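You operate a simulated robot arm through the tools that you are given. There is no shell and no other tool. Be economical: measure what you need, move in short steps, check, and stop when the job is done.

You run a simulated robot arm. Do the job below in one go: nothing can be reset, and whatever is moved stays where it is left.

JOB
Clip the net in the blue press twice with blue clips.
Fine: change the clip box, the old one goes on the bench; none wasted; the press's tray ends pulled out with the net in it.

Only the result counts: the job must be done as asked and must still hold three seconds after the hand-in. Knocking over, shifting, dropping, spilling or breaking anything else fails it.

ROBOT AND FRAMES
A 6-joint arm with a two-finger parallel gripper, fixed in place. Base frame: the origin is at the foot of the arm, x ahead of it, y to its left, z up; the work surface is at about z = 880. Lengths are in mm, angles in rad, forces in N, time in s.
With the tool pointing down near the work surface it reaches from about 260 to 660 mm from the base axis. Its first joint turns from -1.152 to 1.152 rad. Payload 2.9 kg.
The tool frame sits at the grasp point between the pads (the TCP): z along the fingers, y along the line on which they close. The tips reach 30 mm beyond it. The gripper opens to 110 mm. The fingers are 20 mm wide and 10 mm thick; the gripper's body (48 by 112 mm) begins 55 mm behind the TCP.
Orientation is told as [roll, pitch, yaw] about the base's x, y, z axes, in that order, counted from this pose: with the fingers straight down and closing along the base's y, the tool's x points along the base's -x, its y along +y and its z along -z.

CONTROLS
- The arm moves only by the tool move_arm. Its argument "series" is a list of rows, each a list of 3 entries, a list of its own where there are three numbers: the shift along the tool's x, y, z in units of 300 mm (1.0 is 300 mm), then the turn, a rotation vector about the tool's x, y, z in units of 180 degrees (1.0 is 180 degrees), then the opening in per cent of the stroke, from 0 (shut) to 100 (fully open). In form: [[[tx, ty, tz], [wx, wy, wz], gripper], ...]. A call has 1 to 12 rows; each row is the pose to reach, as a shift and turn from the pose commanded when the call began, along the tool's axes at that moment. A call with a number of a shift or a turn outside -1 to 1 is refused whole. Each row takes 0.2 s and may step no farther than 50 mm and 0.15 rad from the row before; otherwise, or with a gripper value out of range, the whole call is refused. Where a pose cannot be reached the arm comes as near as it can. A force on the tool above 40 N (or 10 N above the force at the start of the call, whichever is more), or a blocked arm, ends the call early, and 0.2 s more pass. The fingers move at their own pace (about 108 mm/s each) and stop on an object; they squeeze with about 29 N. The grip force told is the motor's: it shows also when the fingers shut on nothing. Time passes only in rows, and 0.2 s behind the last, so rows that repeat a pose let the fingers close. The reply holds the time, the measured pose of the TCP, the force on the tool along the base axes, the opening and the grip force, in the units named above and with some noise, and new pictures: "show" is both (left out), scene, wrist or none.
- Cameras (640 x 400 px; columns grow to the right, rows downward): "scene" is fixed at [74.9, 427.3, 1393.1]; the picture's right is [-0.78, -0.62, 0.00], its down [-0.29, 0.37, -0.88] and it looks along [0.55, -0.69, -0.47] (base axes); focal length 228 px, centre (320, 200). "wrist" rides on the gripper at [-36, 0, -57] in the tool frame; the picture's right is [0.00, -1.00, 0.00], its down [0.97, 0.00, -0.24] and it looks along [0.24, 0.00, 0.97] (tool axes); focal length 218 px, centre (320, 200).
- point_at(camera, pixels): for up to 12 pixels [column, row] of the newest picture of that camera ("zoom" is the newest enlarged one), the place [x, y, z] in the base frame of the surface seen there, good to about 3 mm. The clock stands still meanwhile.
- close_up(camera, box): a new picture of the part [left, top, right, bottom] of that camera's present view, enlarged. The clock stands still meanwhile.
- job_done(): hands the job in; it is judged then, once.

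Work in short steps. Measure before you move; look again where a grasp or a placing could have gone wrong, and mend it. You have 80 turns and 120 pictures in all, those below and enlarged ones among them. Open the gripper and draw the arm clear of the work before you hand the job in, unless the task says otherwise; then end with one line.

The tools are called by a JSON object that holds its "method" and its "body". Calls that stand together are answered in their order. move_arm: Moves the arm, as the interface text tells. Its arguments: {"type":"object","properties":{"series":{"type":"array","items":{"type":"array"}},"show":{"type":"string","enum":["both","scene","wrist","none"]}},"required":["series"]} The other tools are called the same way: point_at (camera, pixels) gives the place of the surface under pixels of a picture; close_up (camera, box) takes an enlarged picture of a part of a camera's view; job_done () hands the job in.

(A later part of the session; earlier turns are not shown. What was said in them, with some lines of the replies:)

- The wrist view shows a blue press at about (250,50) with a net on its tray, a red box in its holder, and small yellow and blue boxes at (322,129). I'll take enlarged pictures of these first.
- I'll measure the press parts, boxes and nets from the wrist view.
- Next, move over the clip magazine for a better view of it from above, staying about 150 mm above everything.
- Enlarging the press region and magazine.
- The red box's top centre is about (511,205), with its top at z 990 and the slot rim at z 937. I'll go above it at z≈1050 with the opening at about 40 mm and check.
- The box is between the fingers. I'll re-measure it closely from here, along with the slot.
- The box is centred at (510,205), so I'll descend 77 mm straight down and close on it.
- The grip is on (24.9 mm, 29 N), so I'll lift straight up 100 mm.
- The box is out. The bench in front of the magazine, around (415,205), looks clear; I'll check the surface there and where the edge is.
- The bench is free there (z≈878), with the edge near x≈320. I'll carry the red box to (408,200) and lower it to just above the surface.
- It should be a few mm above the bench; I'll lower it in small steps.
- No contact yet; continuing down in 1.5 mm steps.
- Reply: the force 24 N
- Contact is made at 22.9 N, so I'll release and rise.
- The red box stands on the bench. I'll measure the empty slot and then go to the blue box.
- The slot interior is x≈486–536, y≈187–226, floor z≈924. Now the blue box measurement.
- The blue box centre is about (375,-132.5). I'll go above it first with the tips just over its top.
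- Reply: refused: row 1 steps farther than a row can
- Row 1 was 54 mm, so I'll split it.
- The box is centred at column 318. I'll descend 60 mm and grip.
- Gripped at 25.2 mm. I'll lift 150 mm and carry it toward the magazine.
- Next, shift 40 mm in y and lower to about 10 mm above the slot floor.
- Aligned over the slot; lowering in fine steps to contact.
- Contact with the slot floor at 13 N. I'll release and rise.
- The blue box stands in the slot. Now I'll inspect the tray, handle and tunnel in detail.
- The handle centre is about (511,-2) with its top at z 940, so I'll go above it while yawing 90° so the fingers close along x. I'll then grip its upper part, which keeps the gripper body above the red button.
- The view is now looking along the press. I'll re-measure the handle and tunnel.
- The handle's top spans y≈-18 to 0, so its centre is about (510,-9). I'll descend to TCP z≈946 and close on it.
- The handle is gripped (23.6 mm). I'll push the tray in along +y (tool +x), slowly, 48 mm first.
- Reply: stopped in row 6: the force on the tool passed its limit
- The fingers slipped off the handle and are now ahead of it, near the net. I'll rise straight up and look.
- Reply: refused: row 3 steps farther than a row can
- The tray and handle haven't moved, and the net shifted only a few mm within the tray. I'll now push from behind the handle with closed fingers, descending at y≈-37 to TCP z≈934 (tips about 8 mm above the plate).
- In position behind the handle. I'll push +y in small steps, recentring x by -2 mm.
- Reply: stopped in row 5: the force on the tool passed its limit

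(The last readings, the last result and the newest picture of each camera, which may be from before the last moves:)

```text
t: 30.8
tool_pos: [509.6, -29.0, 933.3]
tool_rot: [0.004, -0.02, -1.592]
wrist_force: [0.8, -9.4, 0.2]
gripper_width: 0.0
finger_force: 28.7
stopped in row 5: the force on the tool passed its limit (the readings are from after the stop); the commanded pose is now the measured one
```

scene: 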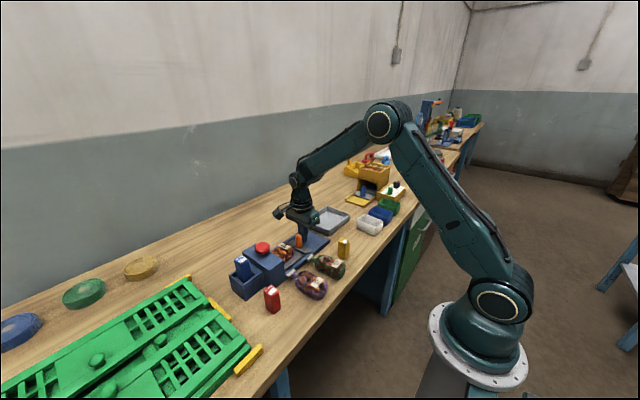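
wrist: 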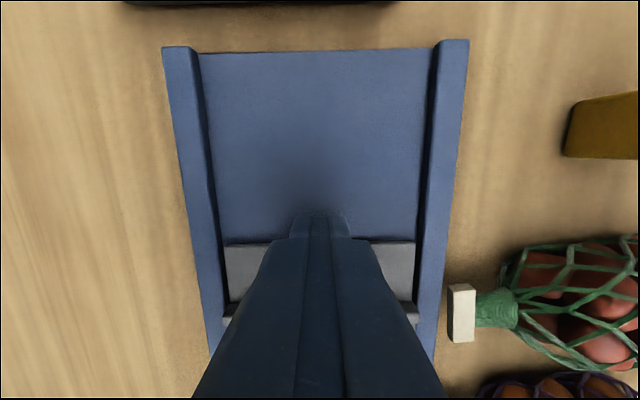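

The tray is solid against a stop. The base rails run about 100 mm further out (-y), and the net's neck is under the press head, so the tray is already in its pressing position. It therefore gets pressed now and pulled out afterwards. I'll back off, rise and go above the red button.

{"method": "move_arm", "body": {"series": [[[-0.03, 0, 0], [0, 0, 0], 0], [[-0.03, 0, -0.16], [0, 0, -0.007], 0], [[-0.03, 0, -0.32], [0, 0, -0.007], 0], [[0, 0, -0.45], [0, 0, -0.007], 0], [[0.14, 0, -0.45], [0, 0, -0.007], 0], [[0.28, 0, -0.45], [0, 0, -0.007], 0], [[0.42, 0, -0.45], [0, 0, -0.007], 0], [[0.557, 0, -0.45], [0, 0, -0.007], 0], [[0.557, 0, -0.45], [0, 0, -0.007], 0]]}}

{"method": "close_up", "body": {"camera": "scene", "box": [225, 215, 345, 290]}}

```text
t: 32.8
tool_pos: [513.8, 141.9, 1065.6]
tool_rot: [0.004, -0.018, -1.566]
wrist_force: [0.7, -1.0, 0.6]
gripper_width: 0.1
finger_force: 28.8
```

scene: 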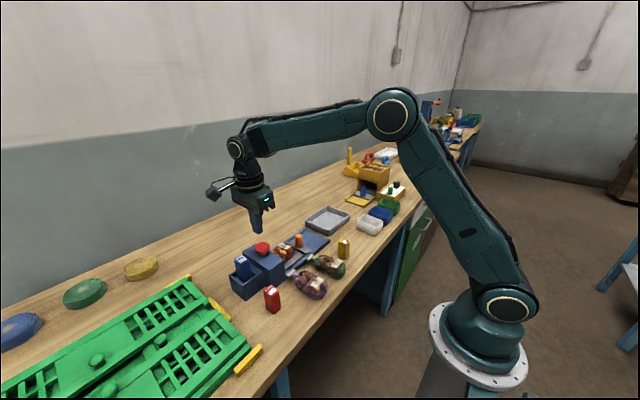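
wrist: 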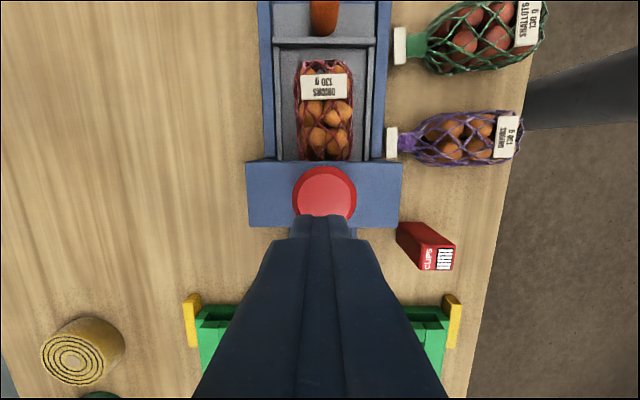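

```text
5.33 times, centred on (285, 252) of scene
```

zoom: 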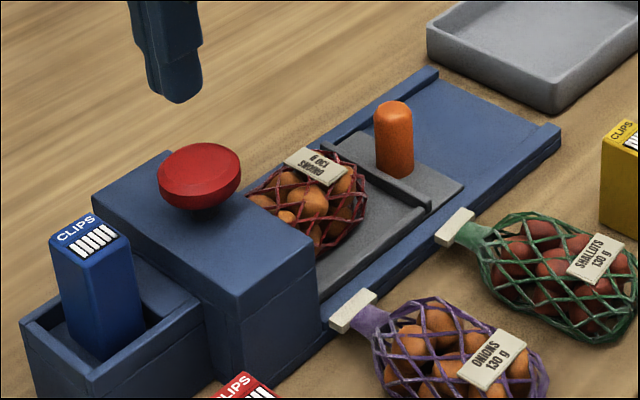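

I'm confident about this: the net's bag ends at y≈115 and its neck lies under the head, directly below the button at y≈138. I'll centre on the button (512,138) and come down to just above its top.

{"method": "move_arm", "body": {"series": [[[-0.012, -0.004, 0.06], [0, 0, 0], 0], [[-0.012, -0.004, 0.117], [0, 0, 0], 0], [[-0.012, -0.004, 0.117], [0, 0, 0], 0]]}}

{"method": "close_up", "body": {"camera": "scene", "box": [225, 215, 305, 285]}}

```text
t: 33.6
tool_pos: [511.4, 136.5, 1029.0]
tool_rot: [0.002, -0.021, -1.565]
wrist_force: [0.2, -0.2, -0.1]
gripper_width: 0.0
finger_force: 29.1
```

scene: 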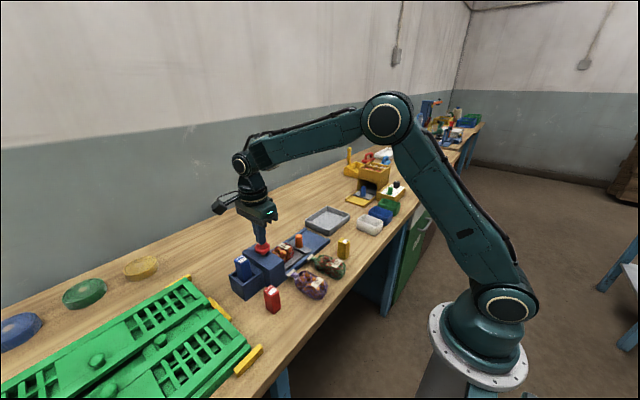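
wrist: 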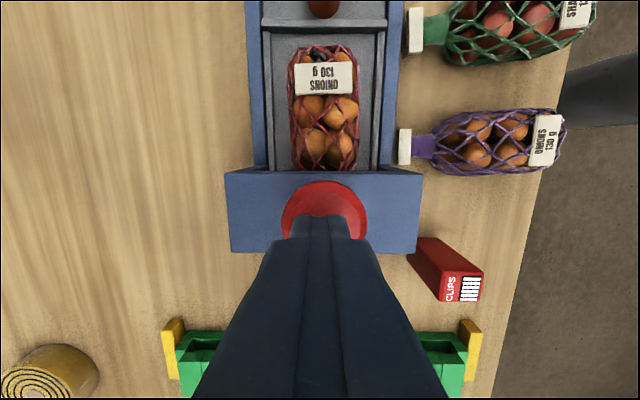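

```text
5.71 times, centred on (265, 250) of scene
```

zoom: 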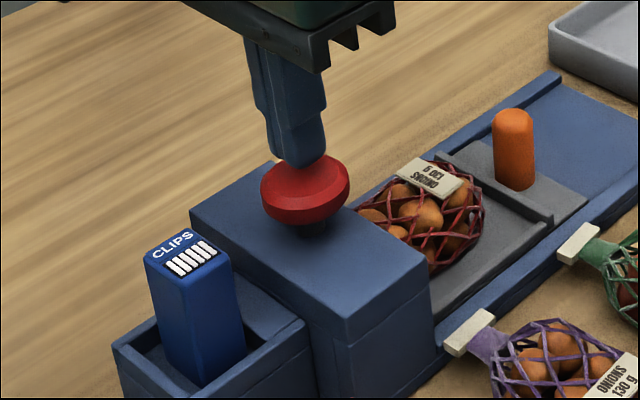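

The tips are about 5 mm above the button. I'll press down in steps to find the stroke; the call stops on the force limit.

{"method": "move_arm", "body": {"series": [[[0, 0, 0.012], [0, 0, 0], 0], [[0, 0, 0.02], [0, 0, 0], 0], [[0, 0, 0.027], [0, 0, 0], 0], [[0, 0, 0.034], [0, 0, 0], 0], [[0, 0, 0.041], [0, 0, 0], 0], [[0, 0, 0.048], [0, 0, 0], 0], [[0, 0, 0.055], [0, 0, 0], 0], [[0, 0, 0.062], [0, 0, 0], 0], [[0, 0, 0.069], [0, 0, 0], 0]], "show": "scene"}}

{"method": "close_up", "body": {"camera": "scene", "box": [225, 215, 305, 285]}}

```text
t: 35.6
tool_pos: [511.4, 136.9, 1009.7]
tool_rot: [0.004, -0.02, -1.565]
wrist_force: [0.0, 1.2, 6.4]
gripper_width: 0.0
finger_force: 28.2
```

scene: 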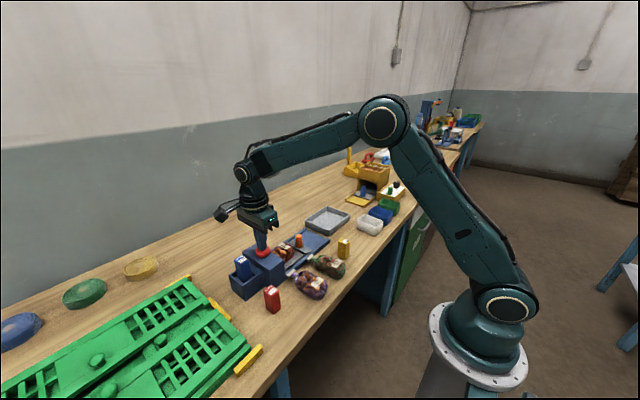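

```text
5.71 times, centred on (265, 250) of scene
```

zoom: 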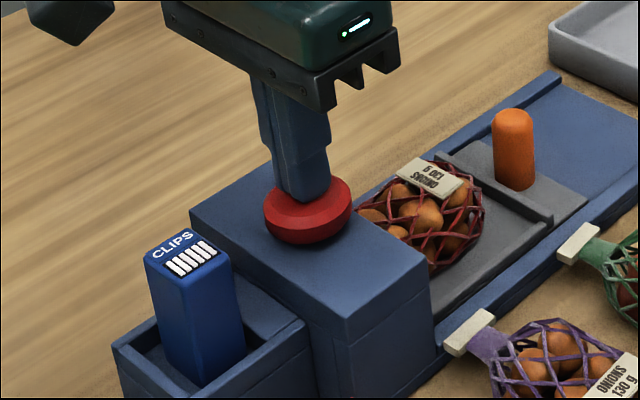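

The button is down about 14 mm against a spring (6 N). I'll continue to the end stop.

{"method": "move_arm", "body": {"series": [[[0, 0, 0.007], [0, 0, 0], 0], [[0, 0, 0.014], [0, 0, 0], 0], [[0, 0, 0.021], [0, 0, 0], 0], [[0, 0, 0.028], [0, 0, 0], 0], [[0, 0, 0.035], [0, 0, 0], 0]], "show": "none"}}

{"method": "close_up", "body": {"camera": "scene", "box": [225, 215, 305, 285]}}

```text
t: 36.7
tool_pos: [510.3, 138.4, 1005.4]
tool_rot: [0.01, -0.018, -1.564]
wrist_force: [-5.5, -2.0, 11.2]
gripper_width: 0.0
finger_force: 29.0
stopped in row 5: the force on the tool passed its limit (the readings are from after the stop); the commanded pose is now the measured one
```

```text
5.71 times, centred on (265, 250) of scene
```

zoom: 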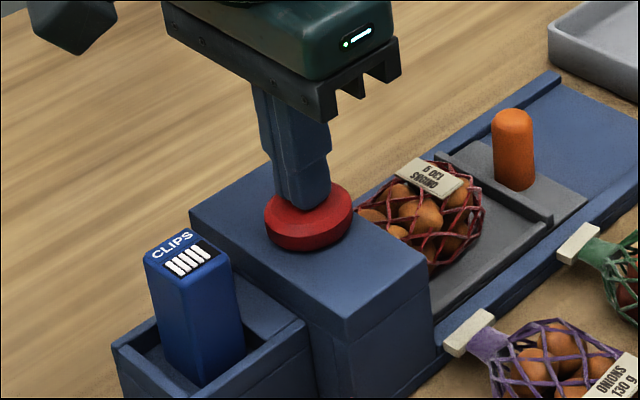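

A clip bar disappeared from the blue box, so the first stroke counted. I'll release fully by rising 28 mm and wait.

{"method": "move_arm", "body": {"series": [[[0, 0, -0.05], [0, 0, 0], 0], [[0, 0, -0.1], [0, 0, 0], 0], [[0, 0, -0.1], [0, 0, 0], 0], [[0, 0, -0.1], [0, 0, 0], 0]], "show": "none"}}

{"method": "close_up", "body": {"camera": "scene", "box": [225, 215, 305, 285]}}

```text
t: 37.7
tool_pos: [509.9, 137.3, 1034.1]
tool_rot: [0.008, -0.017, -1.566]
wrist_force: [-0.2, -0.2, 0.7]
gripper_width: 0.0
finger_force: 28.8
```

```text
5.71 times, centred on (265, 250) of scene
```

zoom: 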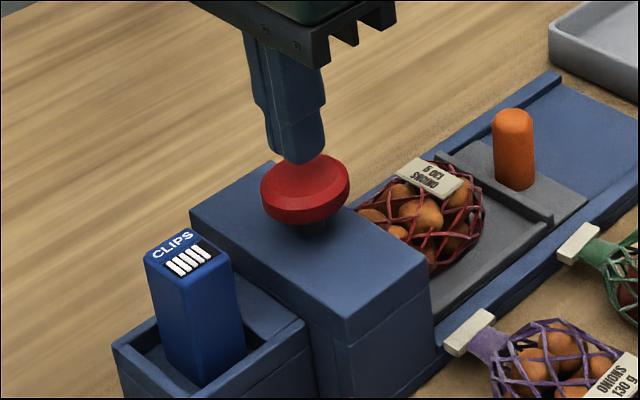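

The button is back up. Second stroke: press steadily to the end stop (about TCP 1005).

{"method": "move_arm", "body": {"series": [[[0, 0, 0.03], [0, 0, 0], 0], [[0, 0, 0.05], [0, 0, 0], 0], [[0, 0, 0.065], [0, 0, 0], 0], [[0, 0, 0.08], [0, 0, 0], 0], [[0, 0, 0.087], [0, 0, 0], 0], [[0, 0, 0.094], [0, 0, 0], 0], [[0, 0, 0.101], [0, 0, 0], 0], [[0, 0, 0.108], [0, 0, 0], 0], [[0, 0, 0.115], [0, 0, 0], 0], [[0, 0, 0.122], [0, 0, 0], 0]], "show": "none"}}

{"method": "close_up", "body": {"camera": "scene", "box": [225, 215, 305, 285]}}

```text
t: 39.7
tool_pos: [511.8, 138.6, 1005.8]
tool_rot: [0.017, -0.013, -1.565]
wrist_force: [-6.9, -1.7, 11.3]
gripper_width: 0.0
finger_force: 28.6
stopped in row 9: the force on the tool passed its limit (the readings are from after the stop); the commanded pose is now the measured one
```

```text
5.71 times, centred on (265, 250) of scene
```

zoom: 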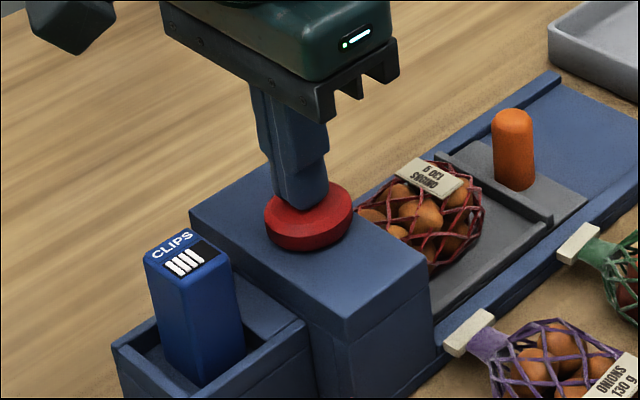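

A second bar is gone, so two clips are used. Now I'll release, rise, and move back above the handle with the gripper opening.

{"method": "move_arm", "body": {"series": [[[0, 0, -0.1], [0, 0, 0], 0], [[0, 0, -0.21], [0, 0, 0], 0], [[-0.12, 0, -0.21], [0, 0, 0], 0], [[-0.25, 0, -0.21], [0, 0, 0], 0], [[-0.37, 0, -0.21], [0, 0, 0], 34], [[-0.49, -0.004, -0.21], [0, 0, 0], 34], [[-0.49, -0.004, -0.21], [0, 0, 0], 34]]}}

```text
t: 41.3
tool_pos: [511.1, -7.2, 1069.4]
tool_rot: [0.015, -0.015, -1.563]
wrist_force: [0.3, 0.5, -0.5]
gripper_width: 37.2
finger_force: 0.0
```

scene: 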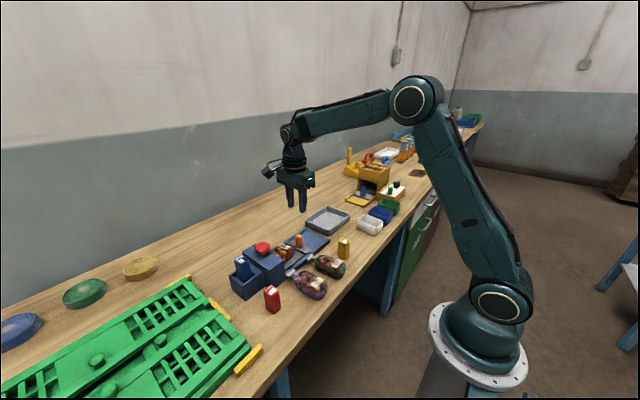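
wrist: 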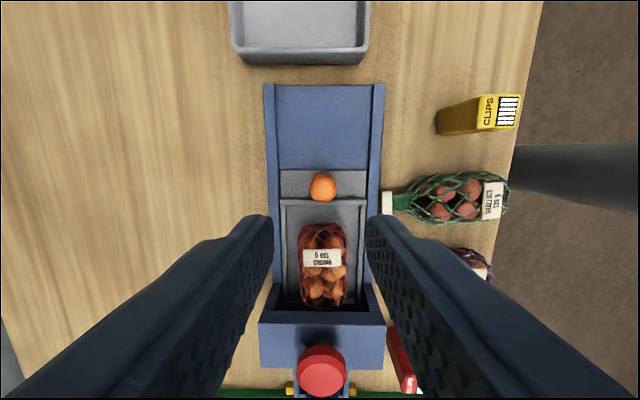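

Descend over the handle to TCP z≈938 and grip.

{"method": "move_arm", "body": {"series": [[[-0.006, 0, 0.14], [0, 0, 0], 34], [[-0.006, 0, 0.28], [0, 0, 0], 34], [[-0.006, 0, 0.38], [0, 0, 0], 34], [[-0.006, 0, 0.437], [0, 0, 0], 34], [[-0.006, 0, 0.437], [0, 0, 0], 10], [[-0.006, 0, 0.437], [0, 0, 0], 8]], "show": "wrist"}}

```text
t: 42.7
tool_pos: [509.2, -11.0, 937.0]
tool_rot: [0.007, -0.015, -1.566]
wrist_force: [-19.7, 0.5, 6.1]
gripper_width: 23.4
finger_force: 44.9
```

wrist: 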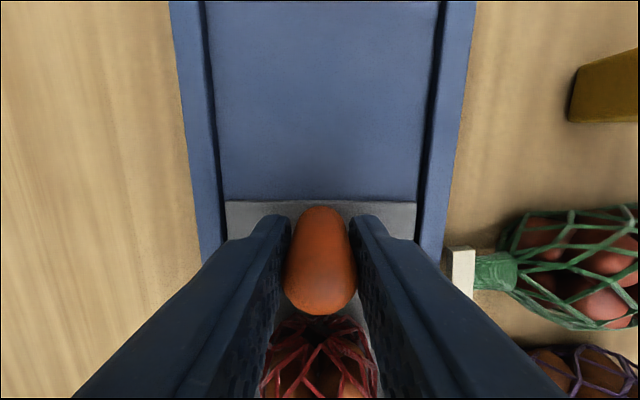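

Gripped, with a 20 N side force from a small x misalignment. I'll relieve it by -3 mm in x, then pull out slowly 30 mm.

{"method": "move_arm", "body": {"series": [[[0, -0.008, 0], [0, 0, 0], 8], [[-0.01, -0.008, 0], [0, 0, 0], 8], [[-0.025, -0.008, 0], [0, 0, 0], 8], [[-0.04, -0.008, 0], [0, 0, 0], 8], [[-0.06, -0.008, 0], [0, 0, 0], 8], [[-0.08, -0.008, 0], [0, 0, 0], 8], [[-0.1, -0.008, 0], [0, 0, 0], 8]]}}

{"method": "close_up", "body": {"camera": "scene", "box": [225, 215, 345, 290]}}

```text
t: 44.3
tool_pos: [510.0, -40.7, 938.6]
tool_rot: [0.011, -0.015, -1.567]
wrist_force: [-17.2, 0.7, 8.2]
gripper_width: 23.4
finger_force: 45.1
```

scene: 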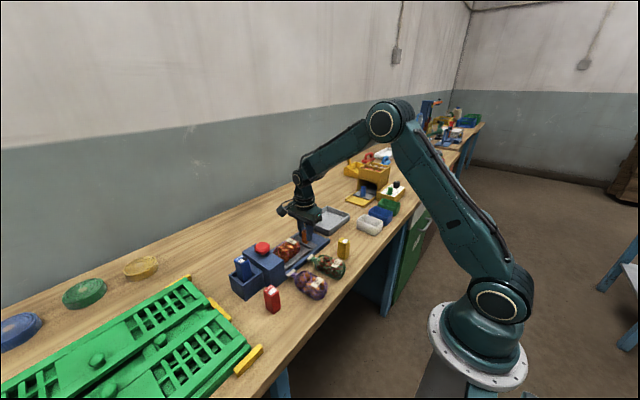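
wrist: 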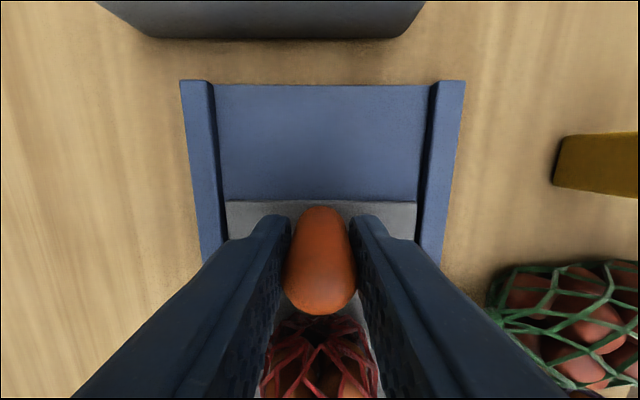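

```text
5.33 times, centred on (285, 252) of scene
```

zoom: 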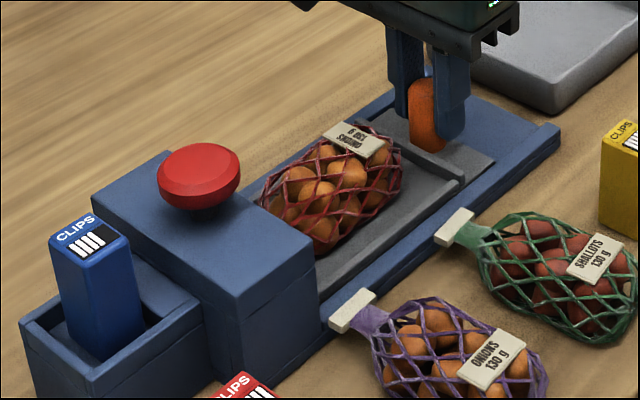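

The tray and net come out together. I'll pull another 36 mm.

{"method": "move_arm", "body": {"series": [[[-0.02, 0, 0], [0, 0, 0], 8], [[-0.04, 0, 0], [0, 0, 0], 8], [[-0.06, 0, 0], [0, 0, 0], 8], [[-0.08, 0, 0], [0, 0, 0], 8], [[-0.1, 0, 0], [0, 0, 0], 8], [[-0.12, 0, 0], [0, 0, 0], 8]]}}

{"method": "close_up", "body": {"camera": "scene", "box": [225, 215, 345, 290]}}

```text
t: 45.7
tool_pos: [510.8, -74.4, 938.9]
tool_rot: [0.014, -0.012, -1.559]
wrist_force: [-3.8, 16.0, -11.3]
gripper_width: 23.6
finger_force: 45.0
```

scene: 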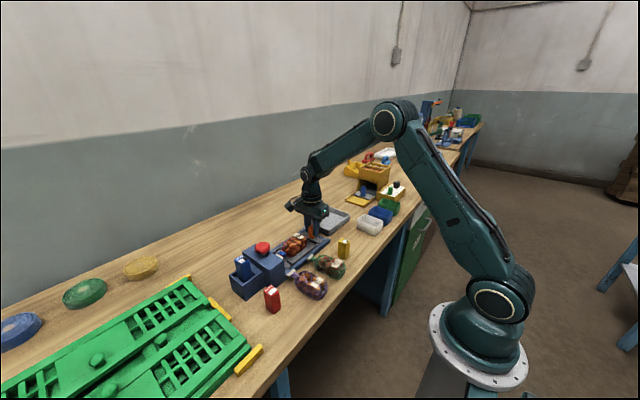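
wrist: 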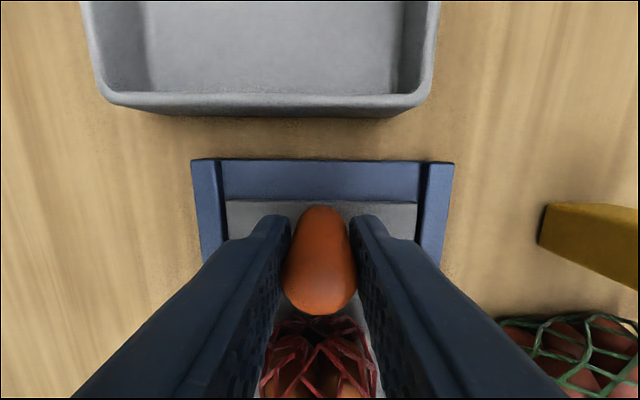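

```text
5.33 times, centred on (285, 252) of scene
```

zoom: 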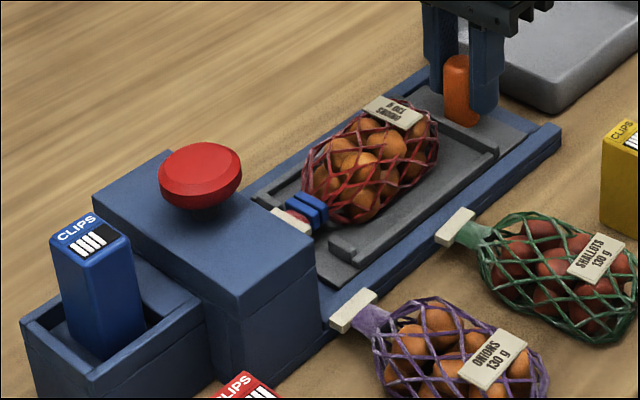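

Two blue clips are visible on the neck. The 16 N pull reaction suggests the outer stop; I'll pull a few mm more to confirm.

{"method": "move_arm", "body": {"series": [[[-0.005, 0, 0], [0, 0, 0], 8], [[-0.01, 0, 0], [0, 0, 0], 8]], "show": "none"}}

```text
t: 46.3
tool_pos: [509.3, -75.8, 939.5]
tool_rot: [0.011, -0.012, -1.554]
wrist_force: [-1.8, 32.5, -16.1]
gripper_width: 23.5
finger_force: 45.5
```

It's at the outer stop. I'll relax the pull, open, and rise clear.

{"method": "move_arm", "body": {"series": [[[0.008, 0, 0], [0, 0, 0], 8], [[0.008, 0, 0], [0, 0, 0], 36], [[0.008, 0, 0], [0, 0, 0], 36], [[0.008, 0, -0.1], [0, 0, 0], 36], [[0.008, 0, -0.25], [0, 0, 0], 36], [[0.008, 0, -0.4], [0, 0, 0], 36], [[-0.05, -0.1, -0.5], [0, 0, 0], 36], [[-0.15, -0.2, -0.55], [0, 0, 0], 36], [[-0.15, -0.2, -0.55], [0, 0, 0], 36]]}}

{"method": "close_up", "body": {"camera": "scene", "box": [225, 215, 365, 310]}}

{"method": "close_up", "body": {"camera": "wrist", "box": [220, 150, 420, 350]}}

```text
t: 48.3
tool_pos: [446.6, -124.0, 1103.2]
tool_rot: [0.015, -0.017, -1.564]
wrist_force: [-0.3, -0.7, 0.3]
gripper_width: 39.6
finger_force: 0.0
```

scene: 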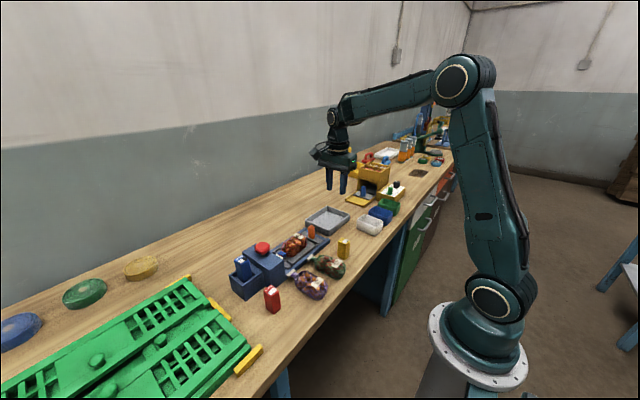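
wrist: 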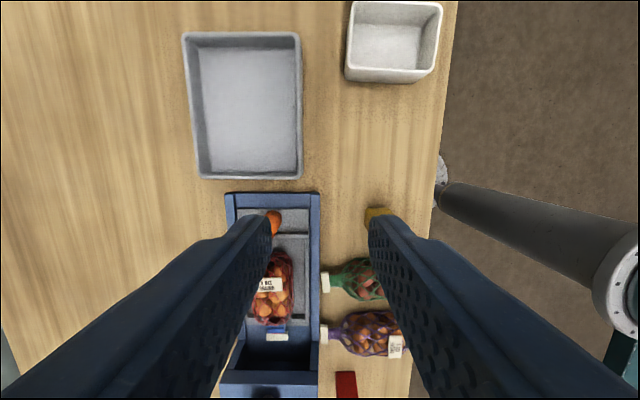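

```text
4.21 times, centred on (295, 262) of scene
```

zoom: 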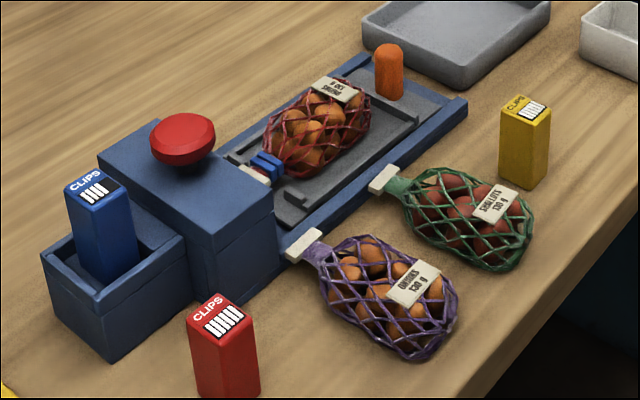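

```text
2.00 times, centred on (320, 250) of wrist
```

zoom: 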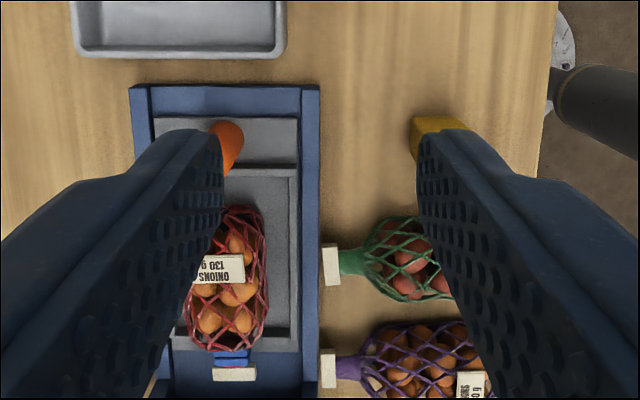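

The tray is fully out with the net in it and two blue clips on its neck. The blue box is in the magazine, the red box stands on the bench, and the arm is clear, so I'm handing in.

{"method": "job_done", "body": {}}

```text
The job is handed in.
```

The job is handed in: the net in the blue press has two blue clips on its neck, and two clips are gone from the blue box. The tray is pulled out with the net in it, and the red clip box is standing on the bench.
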